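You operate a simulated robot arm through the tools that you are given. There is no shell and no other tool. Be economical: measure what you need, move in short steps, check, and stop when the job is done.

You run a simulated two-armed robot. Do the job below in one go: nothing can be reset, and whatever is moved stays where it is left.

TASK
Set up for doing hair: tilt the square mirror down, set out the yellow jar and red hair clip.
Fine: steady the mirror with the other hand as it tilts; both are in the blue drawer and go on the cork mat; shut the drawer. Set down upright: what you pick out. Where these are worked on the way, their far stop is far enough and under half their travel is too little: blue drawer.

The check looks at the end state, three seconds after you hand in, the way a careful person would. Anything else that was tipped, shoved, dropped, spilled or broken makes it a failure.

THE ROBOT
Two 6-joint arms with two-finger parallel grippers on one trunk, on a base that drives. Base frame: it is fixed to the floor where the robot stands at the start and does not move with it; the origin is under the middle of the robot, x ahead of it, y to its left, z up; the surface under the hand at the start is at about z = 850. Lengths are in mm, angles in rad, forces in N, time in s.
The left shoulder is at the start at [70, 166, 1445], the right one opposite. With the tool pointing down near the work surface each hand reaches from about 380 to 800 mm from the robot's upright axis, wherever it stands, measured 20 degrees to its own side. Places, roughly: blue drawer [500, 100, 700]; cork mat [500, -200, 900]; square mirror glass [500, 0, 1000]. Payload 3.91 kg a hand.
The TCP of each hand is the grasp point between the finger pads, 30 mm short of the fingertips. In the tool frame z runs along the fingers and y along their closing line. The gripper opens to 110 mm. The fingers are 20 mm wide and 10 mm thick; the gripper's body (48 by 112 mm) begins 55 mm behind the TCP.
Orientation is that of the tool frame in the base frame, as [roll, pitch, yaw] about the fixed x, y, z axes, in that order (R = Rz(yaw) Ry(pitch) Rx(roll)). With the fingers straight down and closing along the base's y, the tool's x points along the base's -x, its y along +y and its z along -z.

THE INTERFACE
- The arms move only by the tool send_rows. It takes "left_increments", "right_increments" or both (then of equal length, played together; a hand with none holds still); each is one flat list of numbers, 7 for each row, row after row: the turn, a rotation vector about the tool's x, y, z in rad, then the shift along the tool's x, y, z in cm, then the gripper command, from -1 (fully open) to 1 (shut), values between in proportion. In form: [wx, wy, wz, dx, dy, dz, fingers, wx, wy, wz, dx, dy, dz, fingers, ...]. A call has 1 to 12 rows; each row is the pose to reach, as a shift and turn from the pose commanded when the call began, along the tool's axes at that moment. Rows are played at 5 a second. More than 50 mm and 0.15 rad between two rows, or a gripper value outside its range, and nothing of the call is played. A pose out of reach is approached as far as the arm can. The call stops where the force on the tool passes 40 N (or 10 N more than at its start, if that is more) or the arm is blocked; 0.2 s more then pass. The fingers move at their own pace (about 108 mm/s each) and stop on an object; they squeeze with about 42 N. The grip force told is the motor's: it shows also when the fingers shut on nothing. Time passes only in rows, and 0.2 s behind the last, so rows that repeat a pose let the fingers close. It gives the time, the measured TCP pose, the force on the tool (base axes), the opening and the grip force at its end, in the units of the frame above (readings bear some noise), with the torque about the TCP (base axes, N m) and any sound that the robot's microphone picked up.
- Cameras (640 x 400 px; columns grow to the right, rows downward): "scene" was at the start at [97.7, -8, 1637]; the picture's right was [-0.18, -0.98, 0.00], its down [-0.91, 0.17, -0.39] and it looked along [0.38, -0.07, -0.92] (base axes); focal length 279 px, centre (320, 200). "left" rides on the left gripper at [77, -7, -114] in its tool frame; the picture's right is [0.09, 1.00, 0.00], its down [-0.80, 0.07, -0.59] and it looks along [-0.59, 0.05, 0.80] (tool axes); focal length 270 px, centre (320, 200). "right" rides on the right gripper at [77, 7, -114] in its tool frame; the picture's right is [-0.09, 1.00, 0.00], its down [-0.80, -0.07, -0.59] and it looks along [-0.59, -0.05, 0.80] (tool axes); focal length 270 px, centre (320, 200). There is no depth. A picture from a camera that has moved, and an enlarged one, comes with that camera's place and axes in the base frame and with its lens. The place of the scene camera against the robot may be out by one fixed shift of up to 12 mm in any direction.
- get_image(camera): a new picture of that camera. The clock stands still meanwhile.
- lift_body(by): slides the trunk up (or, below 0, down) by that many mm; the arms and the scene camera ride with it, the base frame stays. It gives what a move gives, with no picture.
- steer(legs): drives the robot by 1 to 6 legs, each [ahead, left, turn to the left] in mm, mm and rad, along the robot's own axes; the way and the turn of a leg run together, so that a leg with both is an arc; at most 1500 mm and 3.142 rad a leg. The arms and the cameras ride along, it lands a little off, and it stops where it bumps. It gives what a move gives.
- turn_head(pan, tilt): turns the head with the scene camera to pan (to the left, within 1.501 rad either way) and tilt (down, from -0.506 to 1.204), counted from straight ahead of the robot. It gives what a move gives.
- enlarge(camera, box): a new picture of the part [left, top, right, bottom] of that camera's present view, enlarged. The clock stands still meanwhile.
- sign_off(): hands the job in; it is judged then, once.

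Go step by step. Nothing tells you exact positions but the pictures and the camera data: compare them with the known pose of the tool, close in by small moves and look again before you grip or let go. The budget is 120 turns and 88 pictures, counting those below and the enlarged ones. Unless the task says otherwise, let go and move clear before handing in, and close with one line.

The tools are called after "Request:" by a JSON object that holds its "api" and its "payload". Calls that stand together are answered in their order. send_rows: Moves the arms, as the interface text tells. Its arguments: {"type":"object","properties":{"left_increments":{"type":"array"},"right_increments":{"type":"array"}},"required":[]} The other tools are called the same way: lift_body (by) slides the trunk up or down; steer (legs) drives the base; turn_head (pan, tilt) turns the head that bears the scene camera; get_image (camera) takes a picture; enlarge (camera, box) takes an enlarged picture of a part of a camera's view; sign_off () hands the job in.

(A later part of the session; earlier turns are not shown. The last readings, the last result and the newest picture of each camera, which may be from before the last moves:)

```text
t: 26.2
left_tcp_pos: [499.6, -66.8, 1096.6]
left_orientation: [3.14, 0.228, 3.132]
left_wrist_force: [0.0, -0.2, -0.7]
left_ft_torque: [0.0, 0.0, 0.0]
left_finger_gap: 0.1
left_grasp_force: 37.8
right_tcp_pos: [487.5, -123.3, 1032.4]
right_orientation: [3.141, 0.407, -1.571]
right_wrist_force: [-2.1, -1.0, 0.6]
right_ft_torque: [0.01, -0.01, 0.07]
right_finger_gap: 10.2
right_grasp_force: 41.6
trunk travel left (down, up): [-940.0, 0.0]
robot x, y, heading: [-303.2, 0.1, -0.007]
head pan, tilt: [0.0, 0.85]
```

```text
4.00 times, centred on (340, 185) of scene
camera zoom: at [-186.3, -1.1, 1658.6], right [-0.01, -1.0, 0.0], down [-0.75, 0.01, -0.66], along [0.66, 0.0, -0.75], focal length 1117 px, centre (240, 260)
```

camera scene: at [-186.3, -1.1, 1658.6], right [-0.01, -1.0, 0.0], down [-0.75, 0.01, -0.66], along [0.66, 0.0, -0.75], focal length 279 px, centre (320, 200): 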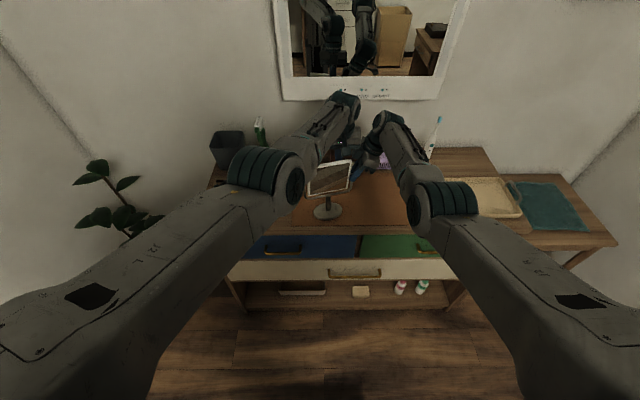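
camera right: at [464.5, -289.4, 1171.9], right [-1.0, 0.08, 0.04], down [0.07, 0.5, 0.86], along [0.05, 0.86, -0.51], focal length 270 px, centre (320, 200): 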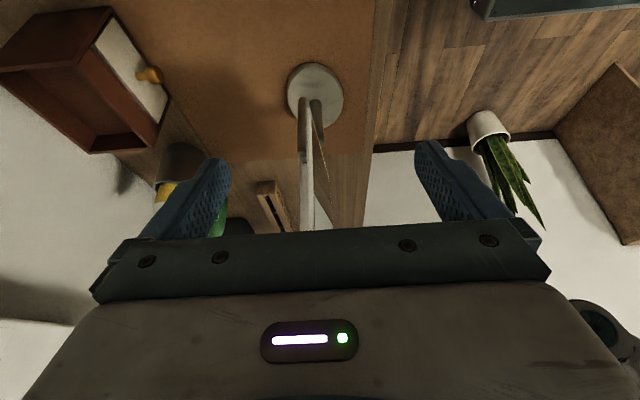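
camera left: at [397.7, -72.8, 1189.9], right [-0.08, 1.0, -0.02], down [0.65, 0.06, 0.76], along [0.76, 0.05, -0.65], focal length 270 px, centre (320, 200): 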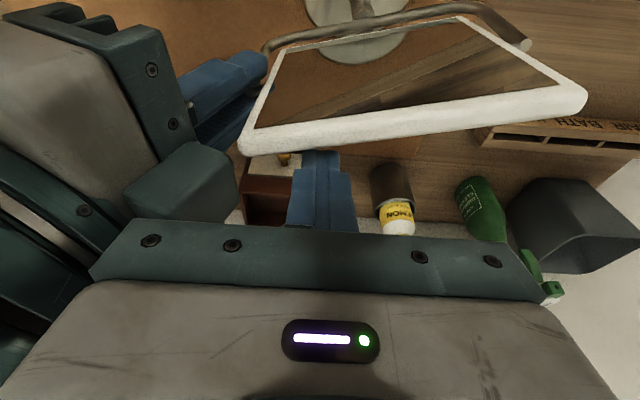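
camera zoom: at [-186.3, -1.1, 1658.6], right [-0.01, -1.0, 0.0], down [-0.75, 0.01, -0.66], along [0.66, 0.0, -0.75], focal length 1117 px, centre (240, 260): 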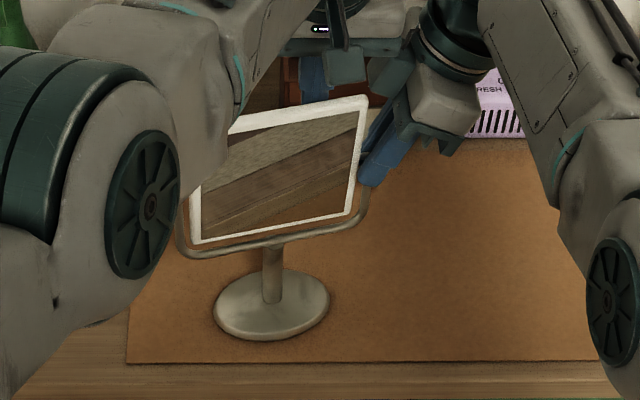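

The glass has tilted a little (its reflection now shows the floor). Pulling here in small steps.

Request:
{"api": "send_rows", "payload": {"left_increments": [0, 0, 0, 1.17, 0, -0.27, 1, 0, 0, 0, 2.34, 0, -0.55, 1, 0, 0, 0, 2.92, 0, -0.68, 1, 0, 0, 0, 3.5, 0, -0.82, 1, 0, 0, 0, 4.1, 0, -0.96, 1, 0, 0, 0, 4.67, 0, -1.1, 1]}}

Request:
{"api": "get_image", "payload": {"camera": "left"}}

Request:
{"api": "enlarge", "payload": {"camera": "right", "box": [140, 40, 500, 260]}}

Request:
{"api": "enlarge", "payload": {"camera": "scene", "box": [290, 135, 390, 235]}}

```text
t: 27.6
left_tcp_pos: [474.9, -50.4, 1090.5]
left_orientation: [-3.14, 0.228, 3.133]
left_wrist_force: [-0.1, -0.2, 0.3]
left_ft_torque: [-0.01, -0.02, -0.01]
left_finger_gap: 0.2
left_grasp_force: 37.9
left hand out of reach, approached as far as the arm can: row 2, 3, 4, 5, 6
right_tcp_pos: [488.9, -122.6, 1032.3]
right_orientation: [3.14, 0.402, -1.573]
right_wrist_force: [-0.3, -1.3, 0.1]
right_ft_torque: [-0.14, -0.01, -0.01]
right_finger_gap: 7.1
right_grasp_force: 42.4
trunk travel left (down, up): [-940.0, 0.0]
robot x, y, heading: [-307.8, -0.2, -0.008]
head pan, tilt: [0.0, 0.85]
```

```text
53 pictures are left
camera left: at [374.2, -56.5, 1184.5], right [-0.08, 1.0, -0.02], down [0.65, 0.07, 0.76], along [0.76, 0.04, -0.65], focal length 270 px, centre (320, 200)
```

left: 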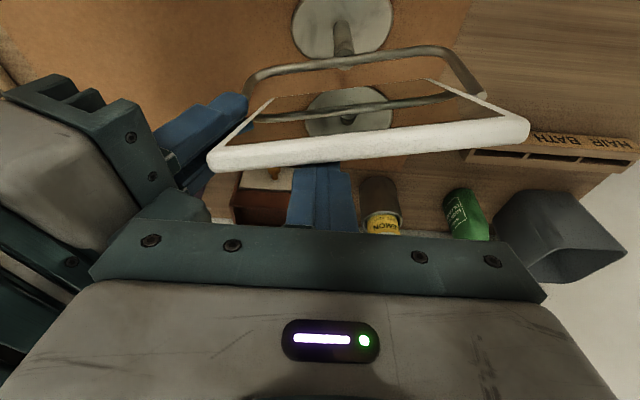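

```text
1.78 times, centred on (320, 150) of right
camera zoom: at [482.5, -236.3, 1107.2], right [-1.0, 0.08, 0.04], down [0.07, 0.5, 0.86], along [0.05, 0.86, -0.51], focal length 480 px, centre (320, 289)
```

zoom: 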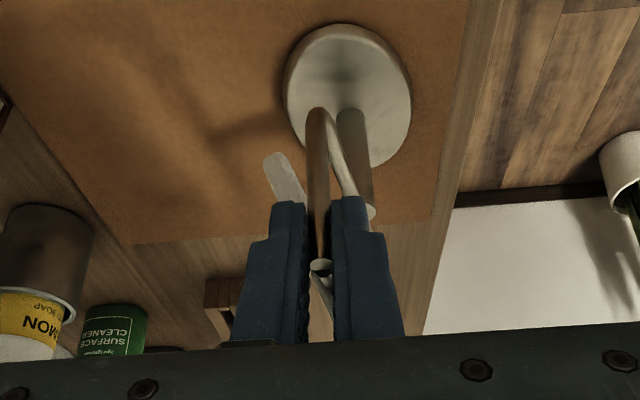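

```text
4.00 times, centred on (340, 185) of scene
camera zoom: at [-185.9, 1.9, 1658.6], right [-0.01, -1.0, 0.0], down [-0.75, 0.01, -0.66], along [0.66, -0.01, -0.75], focal length 1117 px, centre (240, 260)
```

zoom: 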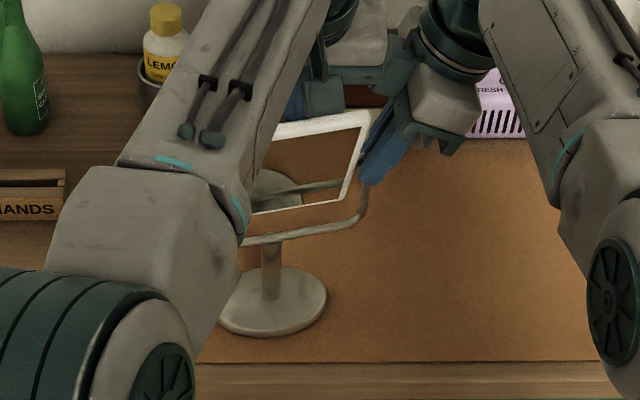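

That works: the glass is now tilted down about 18°. I'll rotate the left tool back to gain room and push further.

Request:
{"api": "send_rows", "payload": {"left_increments": [0, 0.13, 0, 0, 0, 0, 1, 0, 0.26, 0, 0, -0.5, 0, 1, 0, 0.39, 0, 0.5, -0.5, -0.1, 1, 0, 0.5, 0, 1.0, -0.5, -0.23, 1, 0, 0.5, 0, 1.95, -0.5, -0.46, 1]}}

Request:
{"api": "enlarge", "payload": {"camera": "right", "box": [140, 40, 500, 260]}}

Request:
{"api": "get_image", "payload": {"camera": "left"}}

```text
t: 28.8
left_tcp_pos: [416.1, -32.0, 1096.1]
left_orientation: [3.141, -0.273, 3.132]
left_wrist_force: [0.1, 2.3, 0.0]
left_ft_torque: [0.02, 0.01, -0.05]
left_finger_gap: 0.0
left_grasp_force: 37.8
left hand out of reach, approached as far as the arm can: row 2, 3, 4, 5
right_tcp_pos: [489.0, -122.8, 1031.6]
right_orientation: [3.141, 0.403, -1.573]
right_wrist_force: [-0.1, -1.6, -3.3]
right_ft_torque: [-0.24, -0.23, 0.17]
right_finger_gap: 7.1
right_grasp_force: 41.5
trunk travel left (down, up): [-940.0, 0.0]
robot x, y, heading: [-304.5, 2.7, -0.012]
head pan, tilt: [0.0, 0.85]
```

```text
1.78 times, centred on (320, 150) of right
camera zoom: at [482.3, -236.8, 1106.9], right [-1.0, 0.08, 0.04], down [0.07, 0.5, 0.86], along [0.05, 0.86, -0.51], focal length 480 px, centre (320, 289)
```

zoom: 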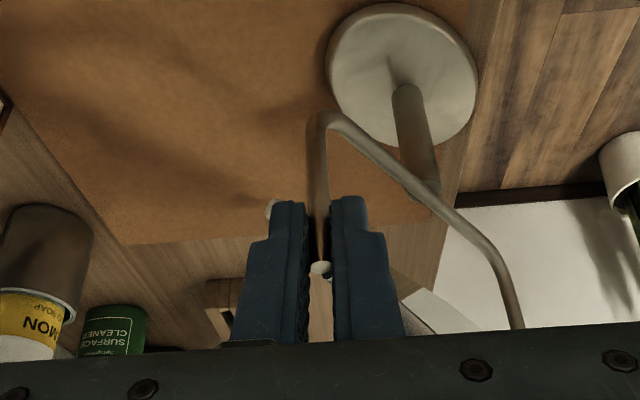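

```text
49 pictures are left
camera left: at [372.5, -38.5, 1227.6], right [-0.08, 1.0, 0.02], down [0.93, 0.06, 0.36], along [0.35, 0.05, -0.93], focal length 270 px, centre (320, 200)
```

left: 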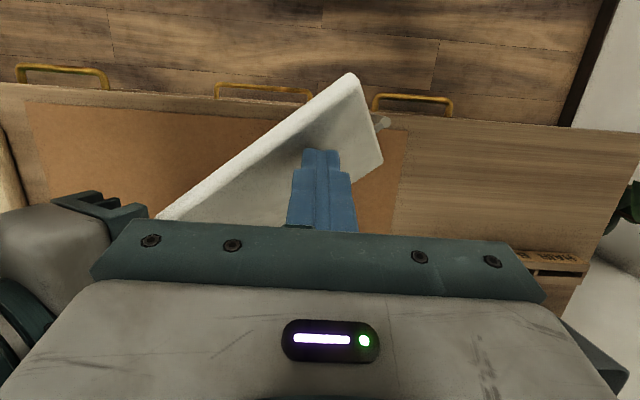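

The arm snapped past its limit and swung the stand about 34° around the held tip. It's still upright and held. I'll withdraw the left hand, bring it round to the front, and push the stand back to its original heading.

Request:
{"api": "send_rows", "payload": {"left_increments": [0, -0.09, 0, -2.9, 3, -0.8, 1, 0, -0.18, 0, -2.9, 7.5, -0.8, 1, 0, -0.273, 0, -2.9, 12, -0.8, 1, 0, -0.273, 0, -2.9, 16.5, -0.8, 1]}}

Request:
{"api": "get_image", "payload": {"camera": "scene"}}

```text
t: 29.8
left_tcp_pos: [449.1, 130.4, 1095.1]
left_orientation: [-3.141, -0.001, 3.131]
left_wrist_force: [0.5, 0.0, -0.9]
left_ft_torque: [-0.01, 0.01, -0.01]
left_finger_gap: 0.2
left_grasp_force: 38.0
right_tcp_pos: [489.7, -119.8, 1031.3]
right_orientation: [3.138, 0.402, -1.572]
right_wrist_force: [0.1, 0.3, -3.3]
right_ft_torque: [-0.26, -0.16, -0.02]
right_finger_gap: 7.1
right_grasp_force: 42.0
trunk travel left (down, up): [-940.0, 0.0]
robot x, y, heading: [-306.1, -2.5, -0.006]
head pan, tilt: [0.0, 0.85]
```

```text
48 pictures are left
camera scene: at [-184.6, 4.1, 1658.5], right [-0.01, -1.0, 0.0], down [-0.75, 0.01, -0.66], along [0.66, -0.01, -0.75], focal length 279 px, centre (320, 200)
```

scene: 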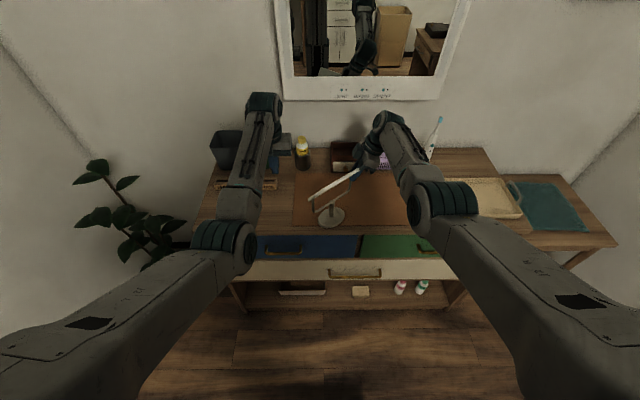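

Request:
{"api": "enlarge", "payload": {"camera": "scene", "box": [290, 145, 390, 245]}}

```text
4.00 times, centred on (340, 195) of scene
camera zoom: at [-184.6, 4.1, 1658.5], right [-0.01, -1.0, 0.0], down [-0.75, 0.01, -0.66], along [0.66, -0.01, -0.75], focal length 1117 px, centre (240, 220)
```

zoom: 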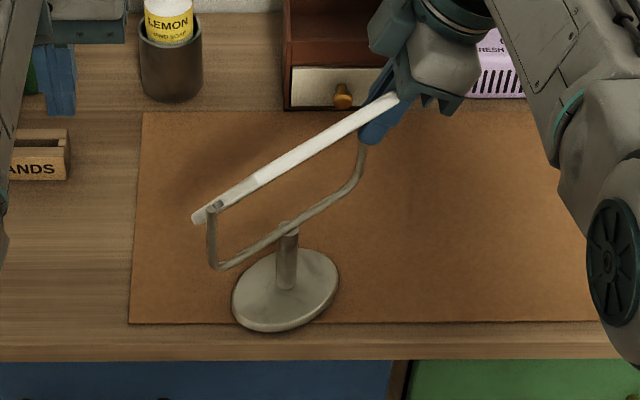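

The glass is now about 45° down, seen nearly edge-on, so the tilt is good. Now I'll bring the left finger in front of the left yoke upright to swing the stand back.

Request:
{"api": "send_rows", "payload": {"left_increments": [0, 0, 0, 2.9, -2.3, 0, 1, 0, 0, 0, 5.8, -4.6, 0, 1, 0, 0, 0, 8.8, -7.0, 0, 1, 0, 0, 0, 8.8, -7.0, 3.5, 1, 0, 0, 0, 8.8, -7.0, 7, 1]}}

Request:
{"api": "get_image", "payload": {"camera": "left"}}

Request:
{"api": "enlarge", "payload": {"camera": "scene", "box": [270, 145, 370, 245]}}

```text
t: 31.0
left_tcp_pos: [363.5, 62.1, 1028.1]
left_orientation: [-3.141, 0.002, 3.132]
left_wrist_force: [-0.1, 0.6, -0.4]
left_ft_torque: [-0.02, 0.02, 0.0]
left_finger_gap: 0.0
left_grasp_force: 37.5
right_tcp_pos: [490.0, -121.0, 1032.5]
right_orientation: [3.139, 0.404, -1.573]
right_wrist_force: [0.0, 0.5, -4.3]
right_ft_torque: [-0.27, -0.2, -0.01]
right_finger_gap: 7.3
right_grasp_force: 41.8
trunk travel left (down, up): [-940.0, 0.0]
robot x, y, heading: [-308.3, 2.1, -0.014]
head pan, tilt: [0.0, 0.85]
```

```text
46 pictures are left
camera left: at [285.9, 56.6, 1143.8], right [-0.08, 1.0, 0.0], down [0.8, 0.06, 0.6], along [0.59, 0.05, -0.8], focal length 270 px, centre (320, 200)
```

left: 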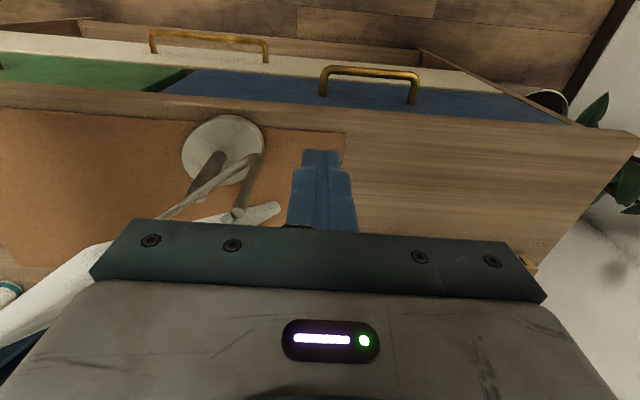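

```text
4.00 times, centred on (320, 195) of scene
camera zoom: at [-184.4, 2.7, 1658.5], right [-0.01, -1.0, 0.0], down [-0.75, 0.01, -0.66], along [0.66, -0.01, -0.75], focal length 1117 px, centre (320, 220)
```

zoom: 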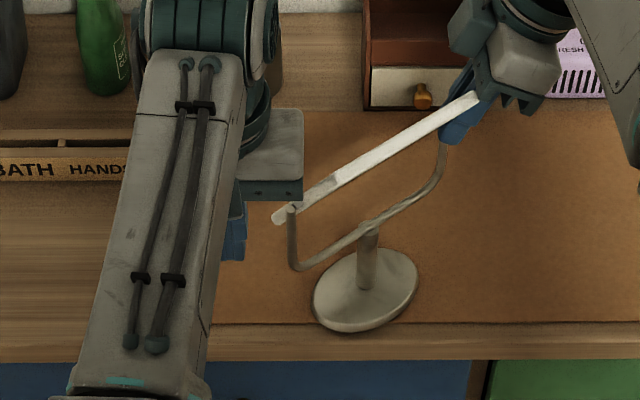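

Request:
{"api": "send_rows", "payload": {"left_increments": [0, 0, 0, 0, -4.9, 0.5, 1, 0, 0, 0, -1.15, -4.1, 0.8, 1, 0, 0, 0, -3.15, -2.2, 0.8, 1, 0, 0, 0, -5.15, -1.3, 0.8, 1, 0, 0, 0, -7.15, -0.7, 0.8, 1, 0, 0, 0, -8.65, -0.3, 0.8, 1]}}

Request:
{"api": "enlarge", "payload": {"camera": "right", "box": [140, 40, 500, 260]}}

Request:
{"api": "get_image", "payload": {"camera": "left"}}

```text
t: 32.4
left_tcp_pos: [449.5, 57.8, 1019.0]
left_orientation: [3.141, 0.002, 3.132]
left_wrist_force: [-0.2, -0.5, -1.0]
left_ft_torque: [0.01, 0.0, -0.02]
left_finger_gap: 0.0
left_grasp_force: 37.4
right_tcp_pos: [489.9, -120.9, 1032.0]
right_orientation: [3.14, 0.407, -1.573]
right_wrist_force: [0.7, -0.3, -2.8]
right_ft_torque: [-0.19, -0.17, 0.0]
right_finger_gap: 7.2
right_grasp_force: 41.7
trunk travel left (down, up): [-940.0, 0.0]
robot x, y, heading: [-304.5, -3.2, -0.012]
head pan, tilt: [0.0, 0.85]
```

```text
1.78 times, centred on (320, 150) of right
camera zoom: at [483.1, -236.1, 1106.8], right [-1.0, 0.08, 0.04], down [0.07, 0.5, 0.86], along [0.05, 0.86, -0.51], focal length 480 px, centre (320, 289)
```

zoom: 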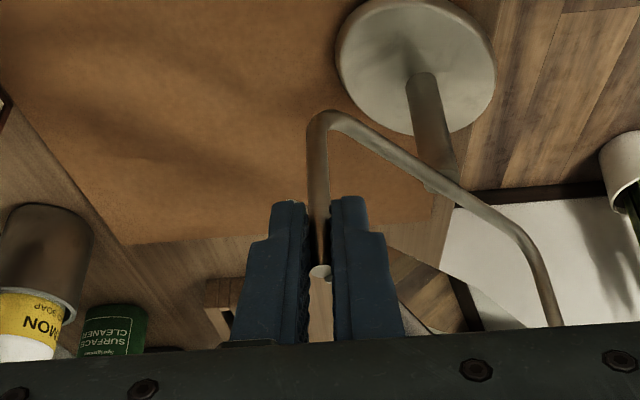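

```text
43 pictures are left
camera left: at [371.5, 52.5, 1134.0], right [-0.08, 1.0, 0.0], down [0.8, 0.06, 0.6], along [0.59, 0.05, -0.8], focal length 270 px, centre (320, 200)
```

left: 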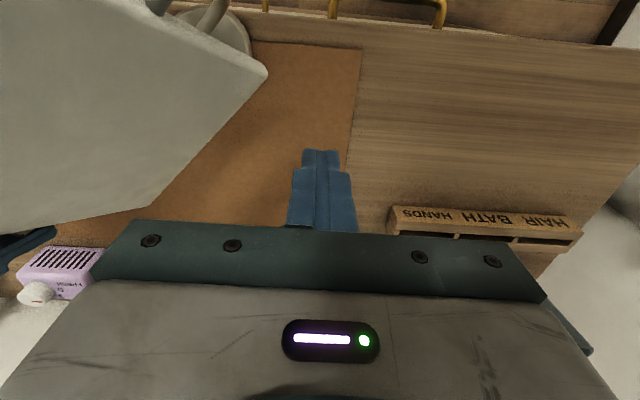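

The finger slipped outside the upright instead of pushing it back. I'll look again before trying a proper grip on the left upright.

Request:
{"api": "send_rows", "payload": {"left_increments": [0, 0, 0, 0, 2, -3, 1, 0, 0, 0, 0, 4, -6, 1, 0, 0, 0, 0, 8, -7, 0, 0, 0, 0, 0, 12, -7, -0.2]}}

Request:
{"api": "enlarge", "payload": {"camera": "scene", "box": [270, 145, 370, 245]}}

Request:
{"api": "get_image", "payload": {"camera": "left"}}

```text
t: 33.4
left_tcp_pos: [448.6, 180.1, 1089.9]
left_orientation: [-3.14, 0.001, 3.131]
left_wrist_force: [0.1, -0.8, -0.2]
left_ft_torque: [-0.01, 0.01, 0.01]
left_finger_gap: 66.0
left_grasp_force: 0.2
right_tcp_pos: [489.0, -119.9, 1032.7]
right_orientation: [3.138, 0.404, -1.572]
right_wrist_force: [-0.1, -0.6, -2.8]
right_ft_torque: [-0.24, -0.2, 0.04]
right_finger_gap: 7.1
right_grasp_force: 41.6
trunk travel left (down, up): [-940.0, 0.0]
robot x, y, heading: [-306.8, -0.7, -0.007]
head pan, tilt: [0.0, 0.85]
```

```text
4.00 times, centred on (320, 195) of scene
camera zoom: at [-185.5, 4.5, 1658.6], right [-0.01, -1.0, 0.0], down [-0.75, 0.01, -0.66], along [0.66, -0.01, -0.75], focal length 1117 px, centre (320, 220)
```

zoom: 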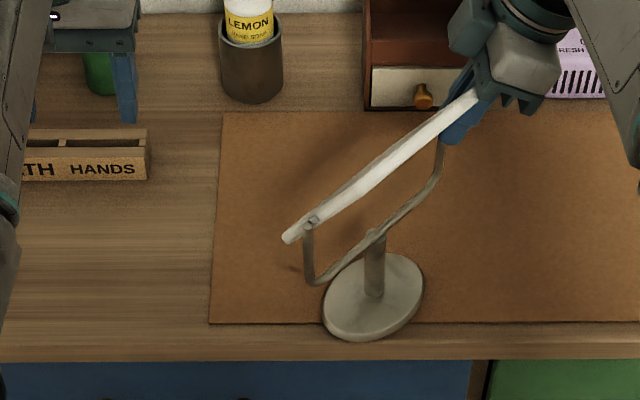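

```text
41 pictures are left
camera left: at [370.3, 174.1, 1205.4], right [-0.08, 1.0, 0.0], down [0.8, 0.06, 0.6], along [0.59, 0.04, -0.8], focal length 270 px, centre (320, 200)
```

left: 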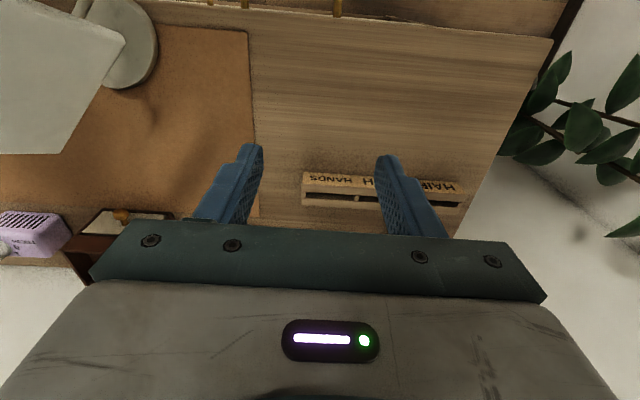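

The left yoke tip is at about (378, 5, 1020) and the yaw is about 45° off. I'll yaw the left gripper by 45° and come from outside, so the open fingers straddle the left upright.

Request:
{"api": "send_rows", "payload": {"left_increments": [0, 0, 0.131, 1.9, -2.2, 1, -0.2, 0, 0, 0.262, 3.8, -4.4, 2, -0.2, 0, 0, 0.393, 5.7, -6.6, 3, -0.2, 0, 0, 0.524, 7.6, -8.8, 4, -0.2, 0, 0, 0.655, 9.5, -11, 5, -0.2, 0, 0, 0.785, 11.3, -13.3, 5.8, -0.2]}}

Request:
{"api": "get_image", "payload": {"camera": "left"}}

Request:
{"api": "enlarge", "payload": {"camera": "scene", "box": [270, 145, 370, 245]}}

```text
t: 35.0
left_tcp_pos: [352.3, 75.8, 1046.0]
left_orientation: [3.088, 0.006, 2.368]
left_wrist_force: [0.4, -0.2, 0.4]
left_ft_torque: [0.01, 0.01, 0.0]
left_finger_gap: 66.0
left_grasp_force: 0.0
right_tcp_pos: [490.0, -121.4, 1031.9]
right_orientation: [3.14, 0.403, -1.573]
right_wrist_force: [-0.7, 0.6, -0.5]
right_ft_torque: [0.01, -0.16, -0.05]
right_finger_gap: 7.2
right_grasp_force: 41.9
trunk travel left (down, up): [-940.0, 0.0]
robot x, y, heading: [-304.7, -3.8, -0.011]
head pan, tilt: [0.0, 0.85]
stopped in row 6 (left hand): the arm was blocked; the commanded pose is now the measured one
```

```text
40 pictures are left
camera left: at [287.5, 121.7, 1160.1], right [0.63, 0.77, 0.05], down [0.6, -0.53, 0.6], along [0.49, -0.35, -0.8], focal length 270 px, centre (320, 200)
```

left: 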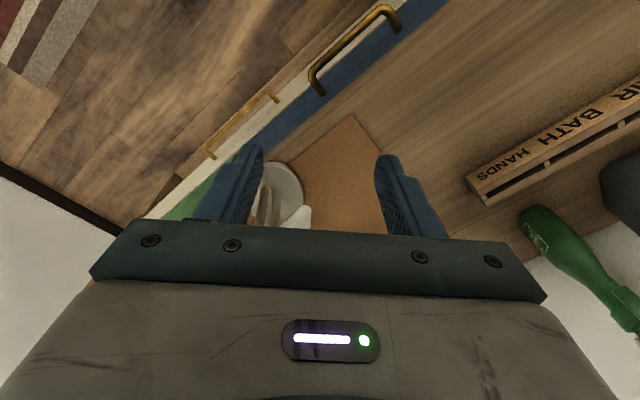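

```text
4.00 times, centred on (320, 195) of scene
camera zoom: at [-185.7, 2.5, 1658.7], right [-0.01, -1.0, 0.0], down [-0.75, 0.01, -0.66], along [0.66, -0.01, -0.75], focal length 1117 px, centre (320, 220)
```

zoom: 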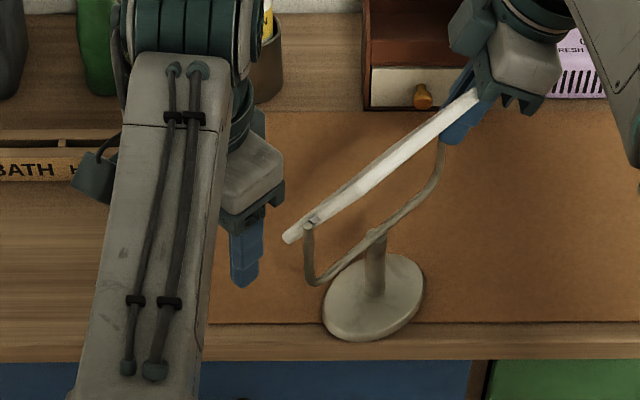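

Request:
{"api": "send_rows", "payload": {"left_increments": [0, 0, 0, 0, 0, 0, -1, 0, 0, 0, -0.8, -0.4, 0.3, -1, 0, 0, 0, -1.6, -0.8, 0.6, -1, 0, 0, 0, -2.4, -1.2, 0.9, -1, 0, 0, 0, -3.2, -1.6, 1.2, -1, 0, 0, 0, -4.0, -2.0, 1.4, -1, 0, 0, 0, -4.6, -2.4, 1.4, -1]}}

Request:
{"api": "enlarge", "payload": {"camera": "left", "box": [140, 40, 500, 260]}}

Request:
{"api": "enlarge", "payload": {"camera": "scene", "box": [270, 145, 370, 245]}}

```text
t: 36.8
left_tcp_pos: [373.3, 52.0, 1025.5]
left_orientation: [3.069, -0.014, 2.39]
left_wrist_force: [-0.5, -0.2, -0.4]
left_ft_torque: [0.0, 0.0, -0.01]
left_finger_gap: 109.8
left_grasp_force: 0.1
right_tcp_pos: [488.6, -120.7, 1032.0]
right_orientation: [3.14, 0.401, -1.574]
right_wrist_force: [0.2, -0.7, -1.0]
right_ft_torque: [-0.03, -0.12, -0.03]
right_finger_gap: 7.4
right_grasp_force: 42.4
trunk travel left (down, up): [-940.0, 0.0]
robot x, y, heading: [-304.7, -1.0, -0.007]
head pan, tilt: [0.0, 0.85]
stopped in row 7 (left hand): the arm was blocked; the commanded pose is now the measured one
```

```text
1.78 times, centred on (320, 150) of left
camera zoom: at [307.7, 91.9, 1140.6], right [0.61, 0.79, 0.07], down [0.61, -0.53, 0.59], along [0.5, -0.31, -0.81], focal length 480 px, centre (320, 289)
```

zoom: 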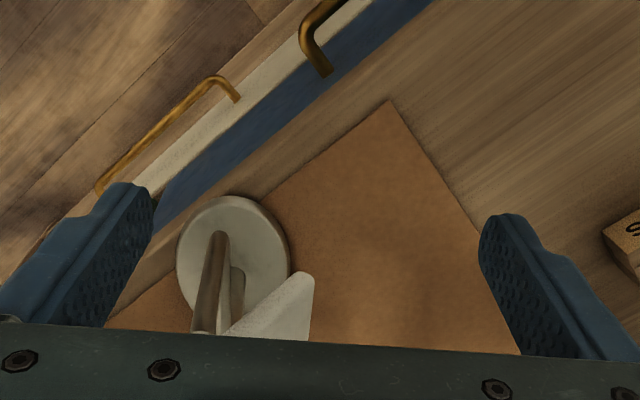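

```text
4.00 times, centred on (320, 195) of scene
camera zoom: at [-186.1, 1.8, 1658.7], right [-0.01, -1.0, 0.0], down [-0.75, 0.01, -0.66], along [0.66, -0.01, -0.75], focal length 1117 px, centre (320, 220)
```

zoom: 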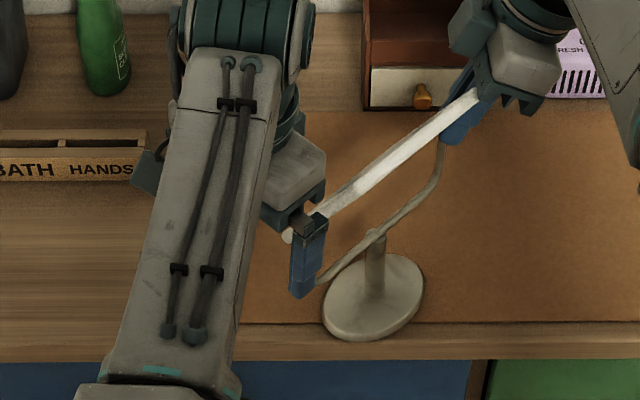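

The left arm is at its limit there. A better way is to use the right hand's grip to tow the stand in a small rectangular loop, which should bring it back in place with the yaw corrected. First the left hand withdraws.

Request:
{"api": "send_rows", "payload": {"left_increments": [0, 0, 0, 2.5, 2.0, 0, -1, 0, 0, 0, 5.0, 4.7, 0, -1, 0, 0, 0, 7.6, 8, 0, -1, 0, 0, 0, 10.2, 11, 0, -1]}}

Request:
{"api": "send_rows", "payload": {"right_increments": [0, 0, 0, 0.92, 0, -0.4, 1, 0, 0, 0, 1.84, 0, -0.79, 1, 0, 0, 0, 2.75, 0, -1.19, 1, 0, 0, 0, 3.67, 0, -1.58, 1, 0, 0, 0, 4.59, 0, -1.98, 1, 0, 0, 0, 5.5, 0, -2.37, 1, 0, 0, 0, 6.42, 0, -2.77, 1, 0, 0, 0, 7.34, 0, -3.16, 1]}}

Request:
{"api": "enlarge", "payload": {"camera": "scene", "box": [270, 135, 400, 245]}}

```text
t: 37.8
left_tcp_pos: [373.0, 201.5, 1036.9]
left_orientation: [3.072, -0.011, 2.388]
left_wrist_force: [0.0, -0.3, 0.5]
left_ft_torque: [0.0, 0.0, 0.0]
left_finger_gap: 109.9
left_grasp_force: 0.0
right_tcp_pos: [488.2, -120.2, 1032.6]
right_orientation: [3.14, 0.403, -1.573]
right_wrist_force: [0.4, -0.4, -1.9]
right_ft_torque: [-0.19, -0.15, 0.02]
right_finger_gap: 7.3
right_grasp_force: 42.1
trunk travel left (down, up): [-940.0, 0.0]
robot x, y, heading: [-305.9, -1.0, -0.005]
head pan, tilt: [0.0, 0.85]
```

```text
t: 39.6
left_tcp_pos: [371.9, 198.6, 1037.1]
left_orientation: [3.071, -0.014, 2.389]
left_wrist_force: [0.3, -0.4, -0.3]
left_ft_torque: [-0.01, -0.01, -0.01]
left_finger_gap: 110.2
left_grasp_force: 0.1
right_tcp_pos: [486.5, -203.2, 1031.6]
right_orientation: [3.139, 0.405, -1.571]
right_wrist_force: [0.2, 0.2, -2.4]
right_ft_torque: [-0.17, -0.18, -0.04]
right_finger_gap: 7.2
right_grasp_force: 41.8
trunk travel left (down, up): [-940.0, 0.0]
robot x, y, heading: [-308.2, 0.9, -0.004]
head pan, tilt: [0.0, 0.85]
```

```text
3.64 times, centred on (335, 190) of scene
camera zoom: at [-185.9, 0.9, 1658.6], right [-0.01, -1.0, 0.0], down [-0.75, 0.01, -0.66], along [0.66, 0.0, -0.75], focal length 1015 px, centre (266, 236)
```

zoom: 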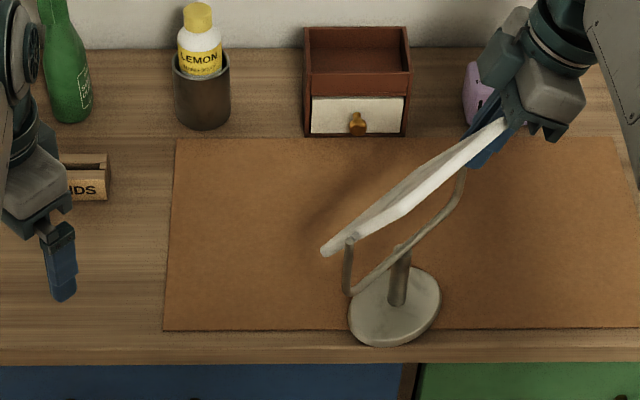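

The stand translated without turning, so the clamp does carry its yaw. I'll turn it back by rotating the right gripper about the vertical.

Request:
{"api": "send_rows", "payload": {"right_increments": [0.052, 0, 0.121, -0.06, 0.18, 0.02, 1, 0.104, 0, 0.242, -0.12, 0.36, 0.05, 1, 0.157, 0, 0.364, -0.17, 0.54, 0.07, 1, 0.209, 0, 0.485, -0.22, 0.72, 0.1, 1, 0.261, 0, 0.606, -0.28, 0.9, 0.12, 1, 0.261, 0, 0.606, -0.28, 0.9, 0.12, 1]}}

Request:
{"api": "enlarge", "payload": {"camera": "scene", "box": [270, 135, 400, 245]}}

```text
t: 41.0
left_tcp_pos: [371.5, 198.9, 1036.3]
left_orientation: [3.072, -0.016, 2.389]
left_wrist_force: [0.1, -0.2, 0.0]
left_ft_torque: [0.0, 0.0, 0.01]
left_finger_gap: 110.0
left_grasp_force: 0.1
right_tcp_pos: [480.2, -198.6, 1032.5]
right_orientation: [3.141, 0.402, -2.232]
right_wrist_force: [-0.2, 0.1, -2.9]
right_ft_torque: [-0.17, 0.0, 0.0]
right_finger_gap: 7.3
right_grasp_force: 42.2
trunk travel left (down, up): [-940.0, 0.0]
robot x, y, heading: [-304.3, -1.5, -0.01]
head pan, tilt: [0.0, 0.85]
```

```text
3.64 times, centred on (335, 190) of scene
camera zoom: at [-185.5, 1.6, 1658.6], right [-0.01, -1.0, 0.0], down [-0.75, 0.01, -0.66], along [0.66, -0.01, -0.75], focal length 1015 px, centre (266, 236)
```

zoom: 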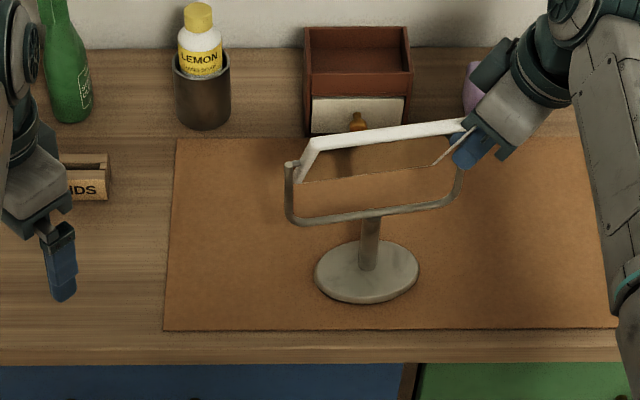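

The stand turned back nicely. Now I'll slide it back by about (+6, +73) with a last small yaw correction.

Request:
{"api": "send_rows", "payload": {"right_increments": [0.004, 0, 0.009, -0.71, 0.5, 0.3, 1, 0.008, 0, 0.018, -1.41, 1.0, 0.6, 1, 0.012, 0, 0.027, -2.12, 1.5, 0.9, 1, 0.016, 0, 0.036, -2.83, 2.0, 1.2, 1, 0.02, 0, 0.045, -3.53, 2.5, 1.5, 1, 0.023, 0, 0.055, -4.24, 3.0, 1.8, 1, 0.027, 0, 0.064, -4.94, 3.5, 2.1, 1, 0.027, 0, 0.064, -5.65, 4.0, 2.4, 1]}}

Request:
{"api": "enlarge", "payload": {"camera": "scene", "box": [280, 130, 440, 230]}}

```text
t: 42.8
left_tcp_pos: [373.1, 200.1, 1036.1]
left_orientation: [3.073, -0.015, 2.388]
left_wrist_force: [-0.1, 0.8, 0.6]
left_ft_torque: [0.01, 0.01, 0.01]
left_finger_gap: 110.2
left_grasp_force: 0.2
right_tcp_pos: [485.1, -124.6, 1032.5]
right_orientation: [3.141, 0.4, -2.301]
right_wrist_force: [-0.7, 1.1, -2.9]
right_ft_torque: [-0.33, -0.01, 0.03]
right_finger_gap: 7.3
right_grasp_force: 41.9
trunk travel left (down, up): [-940.0, 0.0]
robot x, y, heading: [-304.3, -0.1, -0.011]
head pan, tilt: [0.0, 0.85]
```

```text
4.00 times, centred on (360, 180) of scene
camera zoom: at [-185.3, 2.4, 1658.5], right [-0.01, -1.0, 0.0], down [-0.75, 0.01, -0.66], along [0.66, -0.01, -0.75], focal length 1117 px, centre (160, 280)
```

zoom: 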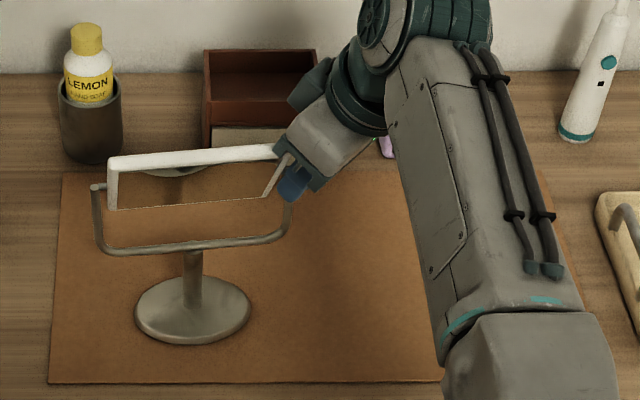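

The mirror is back within about 3 mm of where it stood, with its glass tilted down. I'll open the right fingers just a little and withdraw along the tool axis.

Request:
{"api": "send_rows", "payload": {"right_increments": [0, 0, 0, 0, 0, 0, 0.72, 0, 0, 0, 0, 0, 0, 0.72, 0, 0, 0, 0, 0, -2, 0.72, 0, 0, 0, 0, 0, -4, 0.72, 0, 0, 0, 0, 0, -6, 0.72, 0, 0, 0, 2, 0, -7, 0.72, 0, 0, 0, 6, 0, -7, 0.72, 0, 0, 0, 10, 0, -7, 0.72]}}

Request:
{"api": "enlarge", "payload": {"camera": "scene", "box": [280, 130, 440, 230]}}

```text
t: 44.6
left_tcp_pos: [372.0, 197.9, 1037.1]
left_orientation: [3.071, -0.015, 2.386]
left_wrist_force: [0.1, -0.6, -0.7]
left_ft_torque: [0.01, -0.02, 0.03]
left_finger_gap: 110.0
left_grasp_force: 0.0
right_tcp_pos: [404.8, -215.3, 1057.2]
right_orientation: [-3.141, 0.405, -2.298]
right_wrist_force: [-0.2, -0.4, 0.1]
right_ft_torque: [0.02, 0.01, -0.05]
right_finger_gap: 15.5
right_grasp_force: 0.0
trunk travel left (down, up): [-940.0, 0.0]
robot x, y, heading: [-302.8, -4.0, -0.014]
head pan, tilt: [0.0, 0.85]
```

```text
4.00 times, centred on (360, 180) of scene
camera zoom: at [-187.6, -0.4, 1658.8], right [-0.01, -1.0, 0.0], down [-0.75, 0.01, -0.66], along [0.66, 0.0, -0.75], focal length 1117 px, centre (160, 280)
```

zoom: 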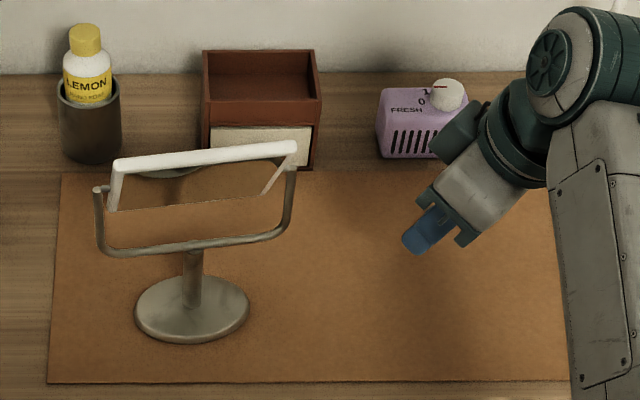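

The mirror is released and standing properly. Next is the blue drawer, whose handle bar is near (353, 70–186, 778). I'll back up and lower the trunk for a horizontal grip.

Request:
{"api": "steer", "payload": {"legs": [[-130, 0, 0]]}}

Request:
{"api": "lift_body", "payload": {"by": -220}}

Request:
{"api": "get_image", "payload": {"camera": "scene"}}

```text
t: 45.9
left_tcp_pos: [244.9, 200.7, 1035.5]
left_orientation: [3.07, -0.017, 2.389]
left_wrist_force: [-0.3, -0.1, 0.3]
left_ft_torque: [0.03, 0.02, 0.03]
left_finger_gap: 109.9
left_grasp_force: 0.1
right_tcp_pos: [280.0, -213.0, 1054.7]
right_orientation: [3.141, 0.403, -2.301]
right_wrist_force: [0.2, -1.0, 0.2]
right_ft_torque: [0.02, 0.01, -0.02]
right_finger_gap: 15.2
right_grasp_force: 0.1
trunk travel left (down, up): [-940.0, 0.0]
robot x, y, heading: [-436.3, 1.0, -0.009]
head pan, tilt: [0.0, 0.85]
```

```text
t: 48.2
left_tcp_pos: [242.9, 200.9, 817.3]
left_orientation: [3.072, -0.016, 2.387]
left_wrist_force: [-0.3, -0.5, 0.1]
left_ft_torque: [0.03, 0.0, 0.01]
left_finger_gap: 110.0
left_grasp_force: 0.0
right_tcp_pos: [277.2, -214.3, 836.9]
right_orientation: [3.141, 0.402, -2.3]
right_wrist_force: [0.3, -0.7, -0.1]
right_ft_torque: [0.0, -0.01, -0.01]
right_finger_gap: 15.7
right_grasp_force: 0.1
trunk travel left (down, up): [-720.0, 220.0]
robot x, y, heading: [-434.8, 0.8, -0.01]
head pan, tilt: [0.0, 0.85]
```

```text
32 pictures are left
camera scene: at [-315.3, 2.6, 1438.7], right [-0.01, -1.0, 0.0], down [-0.75, 0.01, -0.66], along [0.66, -0.01, -0.75], focal length 279 px, centre (320, 200)
```

scene: 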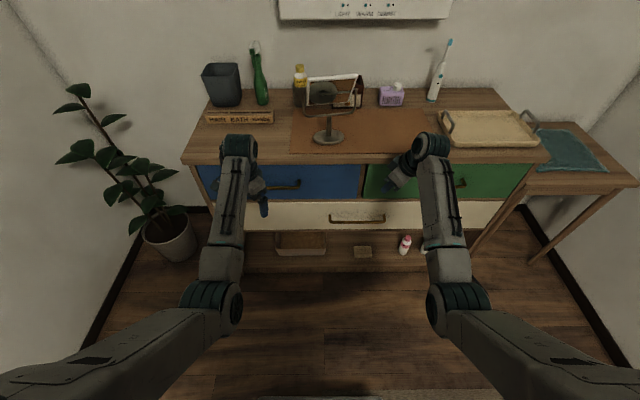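

Request:
{"api": "send_rows", "payload": {"left_increments": [0, 0, 0.136, 0, 0, 0, -1, 0, 0, 0.272, 0, 0, 0, -1, 0, 0, 0.408, 0, 0, 0, -1, 0, 0, 0.545, 0, 0, 0, -0.5, 0, 0, 0.681, 0, 0, 0, -0.3, 0, 0, 0.817, 0, 0, 0, -0.2]}}

```text
t: 49.6
left_tcp_pos: [244.1, 202.3, 815.1]
left_orientation: [3.103, -0.061, 1.569]
left_wrist_force: [-0.6, -0.3, -0.7]
left_ft_torque: [0.0, 0.01, 0.01]
left_finger_gap: 66.1
left_grasp_force: 0.0
right_tcp_pos: [277.9, -214.4, 835.7]
right_orientation: [-3.141, 0.402, -2.3]
right_wrist_force: [-1.3, 0.5, -0.7]
right_ft_torque: [0.01, 0.0, 0.02]
right_finger_gap: 15.5
right_grasp_force: 0.1
trunk travel left (down, up): [-720.0, 220.0]
robot x, y, heading: [-433.2, -3.7, -0.011]
head pan, tilt: [0.0, 0.85]
```

Request:
{"api": "send_rows", "payload": {"left_increments": [-0.14, 0, 0, 0, 0, 0, -0.2, -0.28, 0, 0, 0, 0, 0, -0.2, -0.42, 0, 0, 0, 0, 0, -0.2, -0.56, 0, 0, 0, 0, 0, -0.2, -0.7, 0, 0, 0, 0, 0, -0.2, -0.84, 0, 0, 0, 0, 0, -0.2, -0.98, 0, 0, 0, 0, 0, -0.2, -1.12, 0, 0, 0, 0, 0, -0.2, -1.26, 0, 0, 0, 0, 0, -0.2, -1.4, 0, 0, 0, 0, 0, -0.2]}}

Request:
{"api": "get_image", "payload": {"camera": "left"}}

```text
t: 51.8
left_tcp_pos: [243.5, 199.8, 817.3]
left_orientation: [1.704, -0.062, 1.572]
left_wrist_force: [-0.1, -0.4, 0.5]
left_ft_torque: [-0.02, -0.01, 0.04]
left_finger_gap: 66.1
left_grasp_force: 0.1
right_tcp_pos: [278.4, -214.2, 837.2]
right_orientation: [3.141, 0.404, -2.299]
right_wrist_force: [0.1, 0.4, 0.2]
right_ft_torque: [-0.04, 0.0, -0.02]
right_finger_gap: 15.0
right_grasp_force: 0.0
trunk travel left (down, up): [-720.0, 220.0]
robot x, y, heading: [-434.5, 2.0, -0.009]
head pan, tilt: [0.0, 0.85]
```

```text
31 pictures are left
camera left: at [128.2, 277.5, 830.5], right [0.13, 0.03, 0.99], down [-0.58, -0.81, 0.1], along [0.8, -0.59, -0.09], focal length 270 px, centre (320, 200)
```

left: 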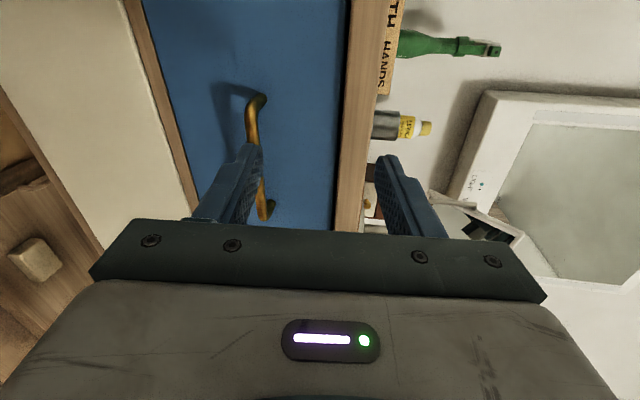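

The horizontal orientation works, with the fingers now closing vertically. The handle bar looks to be at about (360, 135, 740). I'll move to a standoff in front of it.

Request:
{"api": "send_rows", "payload": {"left_increments": [0, 0, 0, -2.3, -1.76, 2.12, -0.2, 0, 0, 0, -4.6, -3.53, 4.24, -0.2, 0, 0, 0, -6.9, -5.3, 6.36, -0.2]}}

Request:
{"api": "get_image", "payload": {"camera": "left"}}

Request:
{"api": "get_image", "payload": {"camera": "scene"}}

```text
t: 52.6
left_tcp_pos: [302.5, 135.8, 751.4]
left_orientation: [1.707, -0.043, 1.573]
left_wrist_force: [0.2, 0.5, -1.2]
left_ft_torque: [0.02, 0.05, -0.04]
left_finger_gap: 65.9
left_grasp_force: 0.0
right_tcp_pos: [277.7, -213.4, 836.5]
right_orientation: [3.14, 0.402, -2.3]
right_wrist_force: [-0.7, 1.6, 0.1]
right_ft_torque: [0.03, 0.02, 0.04]
right_finger_gap: 15.5
right_grasp_force: 0.1
trunk travel left (down, up): [-720.0, 220.0]
robot x, y, heading: [-430.9, 1.8, -0.006]
head pan, tilt: [0.0, 0.85]
```

```text
30 pictures are left
camera left: at [186.7, 211.7, 763.8], right [0.14, 0.05, 0.99], down [-0.58, -0.81, 0.12], along [0.8, -0.59, -0.08], focal length 270 px, centre (320, 200)
```

left: 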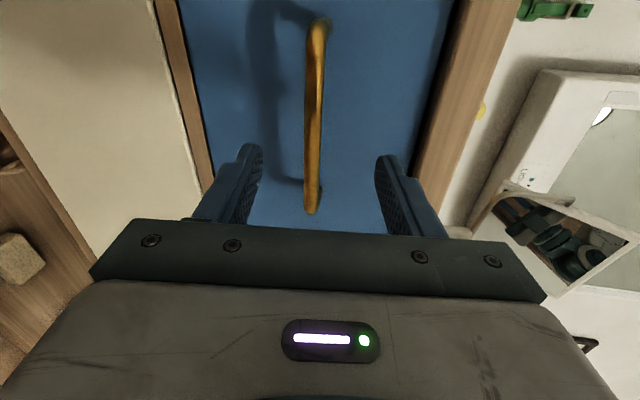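

```text
29 pictures are left
camera scene: at [-313.7, 2.0, 1438.5], right [-0.01, -1.0, 0.0], down [-0.75, 0.01, -0.66], along [0.66, -0.01, -0.75], focal length 279 px, centre (320, 200)
```

scene: 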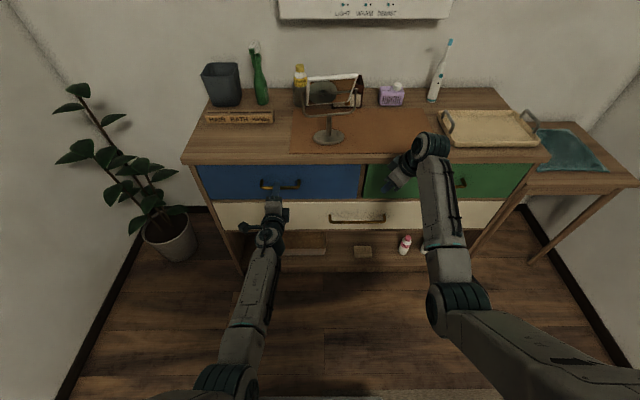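

The bar is at about x 357, z 740. I'll advance 40 mm and close on it.

Request:
{"api": "send_rows", "payload": {"left_increments": [0, 0, 0, 0, -0.1, 2, -0.2, 0, 0, 0, 0, -0.17, 4, -0.2, 0, 0, 0, 0, -0.17, 4, 0.4, 0, 0, 0, 0, -0.17, 4, 1, 0, 0, 0, 0, -0.17, 4, 1]}}

Request:
{"api": "enlarge", "payload": {"camera": "left", "box": [160, 0, 480, 240]}}

```text
t: 53.8
left_tcp_pos: [339.2, 136.8, 741.5]
left_orientation: [1.709, -0.06, 1.572]
left_wrist_force: [-9.6, 0.5, -13.0]
left_ft_torque: [-0.96, 0.35, 0.09]
left_finger_gap: 12.5
left_grasp_force: 45.1
right_tcp_pos: [278.2, -212.2, 835.4]
right_orientation: [-3.141, 0.403, -2.301]
right_wrist_force: [0.2, -0.2, -0.1]
right_ft_torque: [-0.01, 0.01, 0.01]
right_finger_gap: 15.6
right_grasp_force: 0.1
trunk travel left (down, up): [-720.0, 220.0]
robot x, y, heading: [-436.7, 2.3, -0.011]
head pan, tilt: [0.0, 0.85]
```

```text
1.67 times, centred on (320, 120) of left
camera zoom: at [224.1, 213.4, 755.2], right [0.14, 0.03, 0.99], down [-0.58, -0.81, 0.1], along [0.8, -0.59, -0.09], focal length 450 px, centre (320, 333)
```

zoom: 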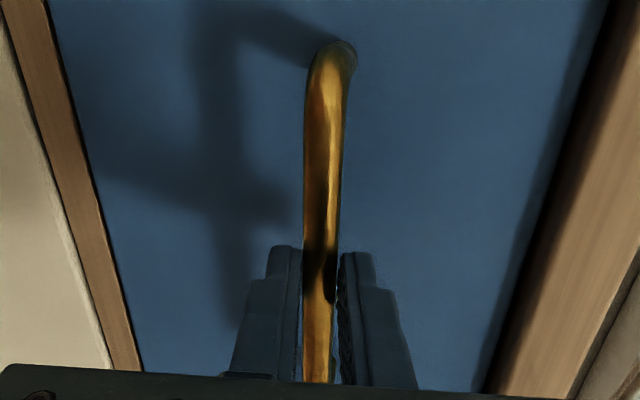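

Gripped. Now pulling the drawer by backing the base.

Request:
{"api": "steer", "payload": {"legs": [[-120, 0, 0]]}}

Request:
{"api": "get_image", "payload": {"camera": "scene"}}

```text
t: 55.0
left_tcp_pos: [225.9, 136.8, 741.6]
left_orientation: [1.708, -0.062, 1.57]
left_wrist_force: [0.0, -13.2, -22.7]
left_ft_torque: [-1.06, 0.46, -0.8]
left_finger_gap: 12.7
left_grasp_force: 44.8
right_tcp_pos: [164.7, -212.4, 834.8]
right_orientation: [3.138, 0.402, -2.301]
right_wrist_force: [0.4, 0.3, -1.2]
right_ft_torque: [-0.01, -0.01, 0.01]
right_finger_gap: 15.5
right_grasp_force: 0.1
trunk travel left (down, up): [-720.0, 220.0]
robot x, y, heading: [-548.3, 2.9, -0.006]
head pan, tilt: [0.0, 0.85]
```

```text
27 pictures are left
camera scene: at [-426.0, 2.5, 1438.2], right [-0.01, -1.0, 0.0], down [-0.75, 0.01, -0.66], along [0.66, 0.0, -0.75], focal length 279 px, centre (320, 200)
```

scene: 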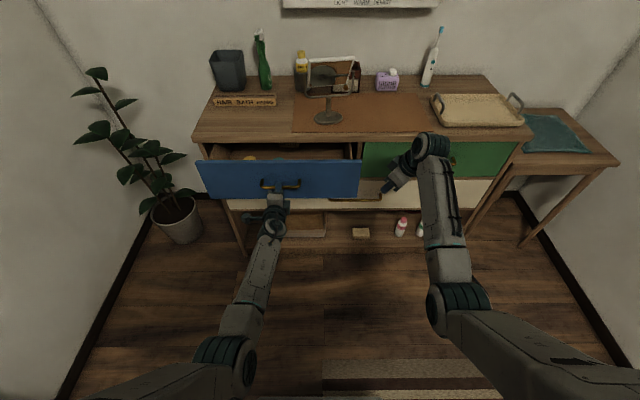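

Request:
{"api": "send_rows", "payload": {"left_increments": [0, 0, 0, -0.1, -0.25, 0, 1]}}

Request:
{"api": "steer", "payload": {"legs": [[-100, 0, 0]]}}

Request:
{"api": "enlarge", "payload": {"camera": "scene", "box": [190, 100, 400, 220]}}

```text
t: 55.4
left_tcp_pos: [224.5, 137.3, 740.8]
left_orientation: [1.706, -0.058, 1.573]
left_wrist_force: [0.0, 3.3, -0.5]
left_ft_torque: [-1.18, 0.01, -0.99]
left_finger_gap: 12.6
left_grasp_force: 44.7
right_tcp_pos: [163.4, -212.1, 836.4]
right_orientation: [-3.142, 0.403, -2.299]
right_wrist_force: [0.7, 0.5, -0.8]
right_ft_torque: [-0.02, 0.01, -0.02]
right_finger_gap: 15.6
right_grasp_force: 0.1
trunk travel left (down, up): [-720.0, 220.0]
robot x, y, heading: [-551.9, 4.9, -0.004]
head pan, tilt: [0.0, 0.85]
```

```text
t: 56.5
left_tcp_pos: [126.8, 137.8, 740.4]
left_orientation: [1.703, -0.058, 1.567]
left_wrist_force: [0.5, 15.6, -3.3]
left_ft_torque: [-0.76, 0.03, 0.98]
left_finger_gap: 12.6
left_grasp_force: 44.9
right_tcp_pos: [65.1, -211.3, 837.0]
right_orientation: [-3.141, 0.402, -2.303]
right_wrist_force: [0.0, -0.4, 0.4]
right_ft_torque: [0.0, -0.01, -0.01]
right_finger_gap: 15.4
right_grasp_force: 0.1
trunk travel left (down, up): [-720.0, 220.0]
robot x, y, heading: [-644.7, 1.7, -0.013]
head pan, tilt: [0.0, 0.85]
```

```text
3.05 times, centred on (295, 160) of scene
camera zoom: at [-528.3, 7.0, 1438.7], right [-0.01, -1.0, 0.0], down [-0.75, 0.01, -0.66], along [0.66, -0.01, -0.75], focal length 851 px, centre (396, 322)
```

zoom: 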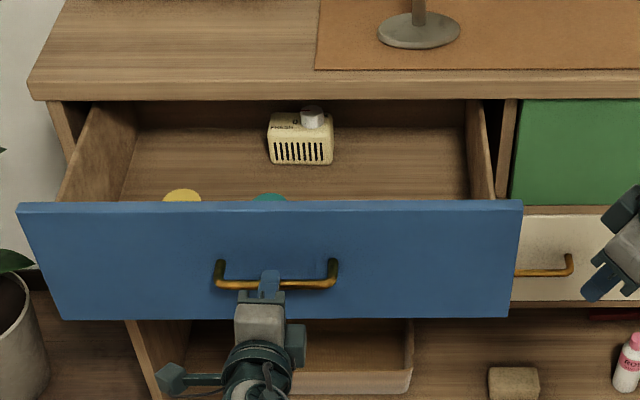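

Request:
{"api": "steer", "payload": {"legs": [[-60, 0, 0]]}}

```text
t: 57.5
left_tcp_pos: [68.8, 135.9, 739.2]
left_orientation: [1.707, -0.06, 1.568]
left_wrist_force: [0.1, -0.5, 0.0]
left_ft_torque: [0.05, -0.01, 0.02]
left_finger_gap: 0.0
left_grasp_force: 37.7
right_tcp_pos: [7.2, -213.0, 835.7]
right_orientation: [3.141, 0.402, -2.304]
right_wrist_force: [0.5, 0.0, -0.5]
right_ft_torque: [0.02, -0.01, -0.01]
right_finger_gap: 15.2
right_grasp_force: 0.1
trunk travel left (down, up): [-720.0, 220.0]
robot x, y, heading: [-708.6, 4.5, -0.011]
head pan, tilt: [0.0, 0.85]
```

The drawer reached its stop and the fingers slid off the handle. I'll raise the trunk and look into the drawer.

Request:
{"api": "lift_body", "payload": {"by": 220}}

Request:
{"api": "enlarge", "payload": {"camera": "scene", "box": [220, 60, 400, 190]}}

```text
t: 59.8
left_tcp_pos: [67.3, 135.6, 960.8]
left_orientation: [1.705, -0.061, 1.569]
left_wrist_force: [0.1, 0.1, -0.2]
left_ft_torque: [0.01, 0.01, 0.01]
left_finger_gap: 0.2
left_grasp_force: 37.8
right_tcp_pos: [6.0, -212.1, 1056.9]
right_orientation: [3.14, 0.403, -2.303]
right_wrist_force: [0.4, -0.2, -0.1]
right_ft_torque: [-0.03, -0.01, 0.0]
right_finger_gap: 15.4
right_grasp_force: 0.1
trunk travel left (down, up): [-940.0, 0.0]
robot x, y, heading: [-706.5, 2.9, -0.008]
head pan, tilt: [0.0, 0.85]
```

```text
3.08 times, centred on (310, 125) of scene
camera zoom: at [-586.4, 4.8, 1658.6], right [-0.01, -1.0, 0.0], down [-0.75, 0.01, -0.66], along [0.66, -0.01, -0.75], focal length 859 px, centre (351, 431)
```

zoom: 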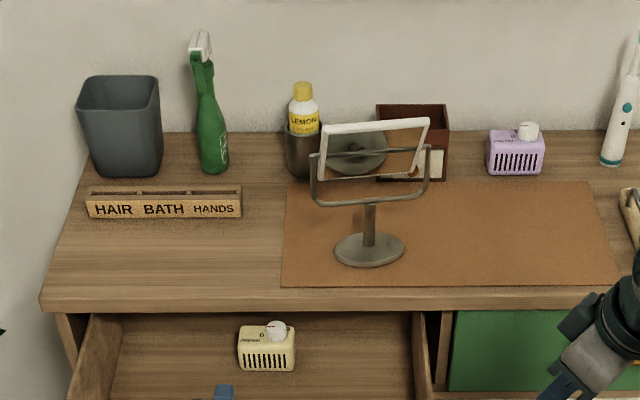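

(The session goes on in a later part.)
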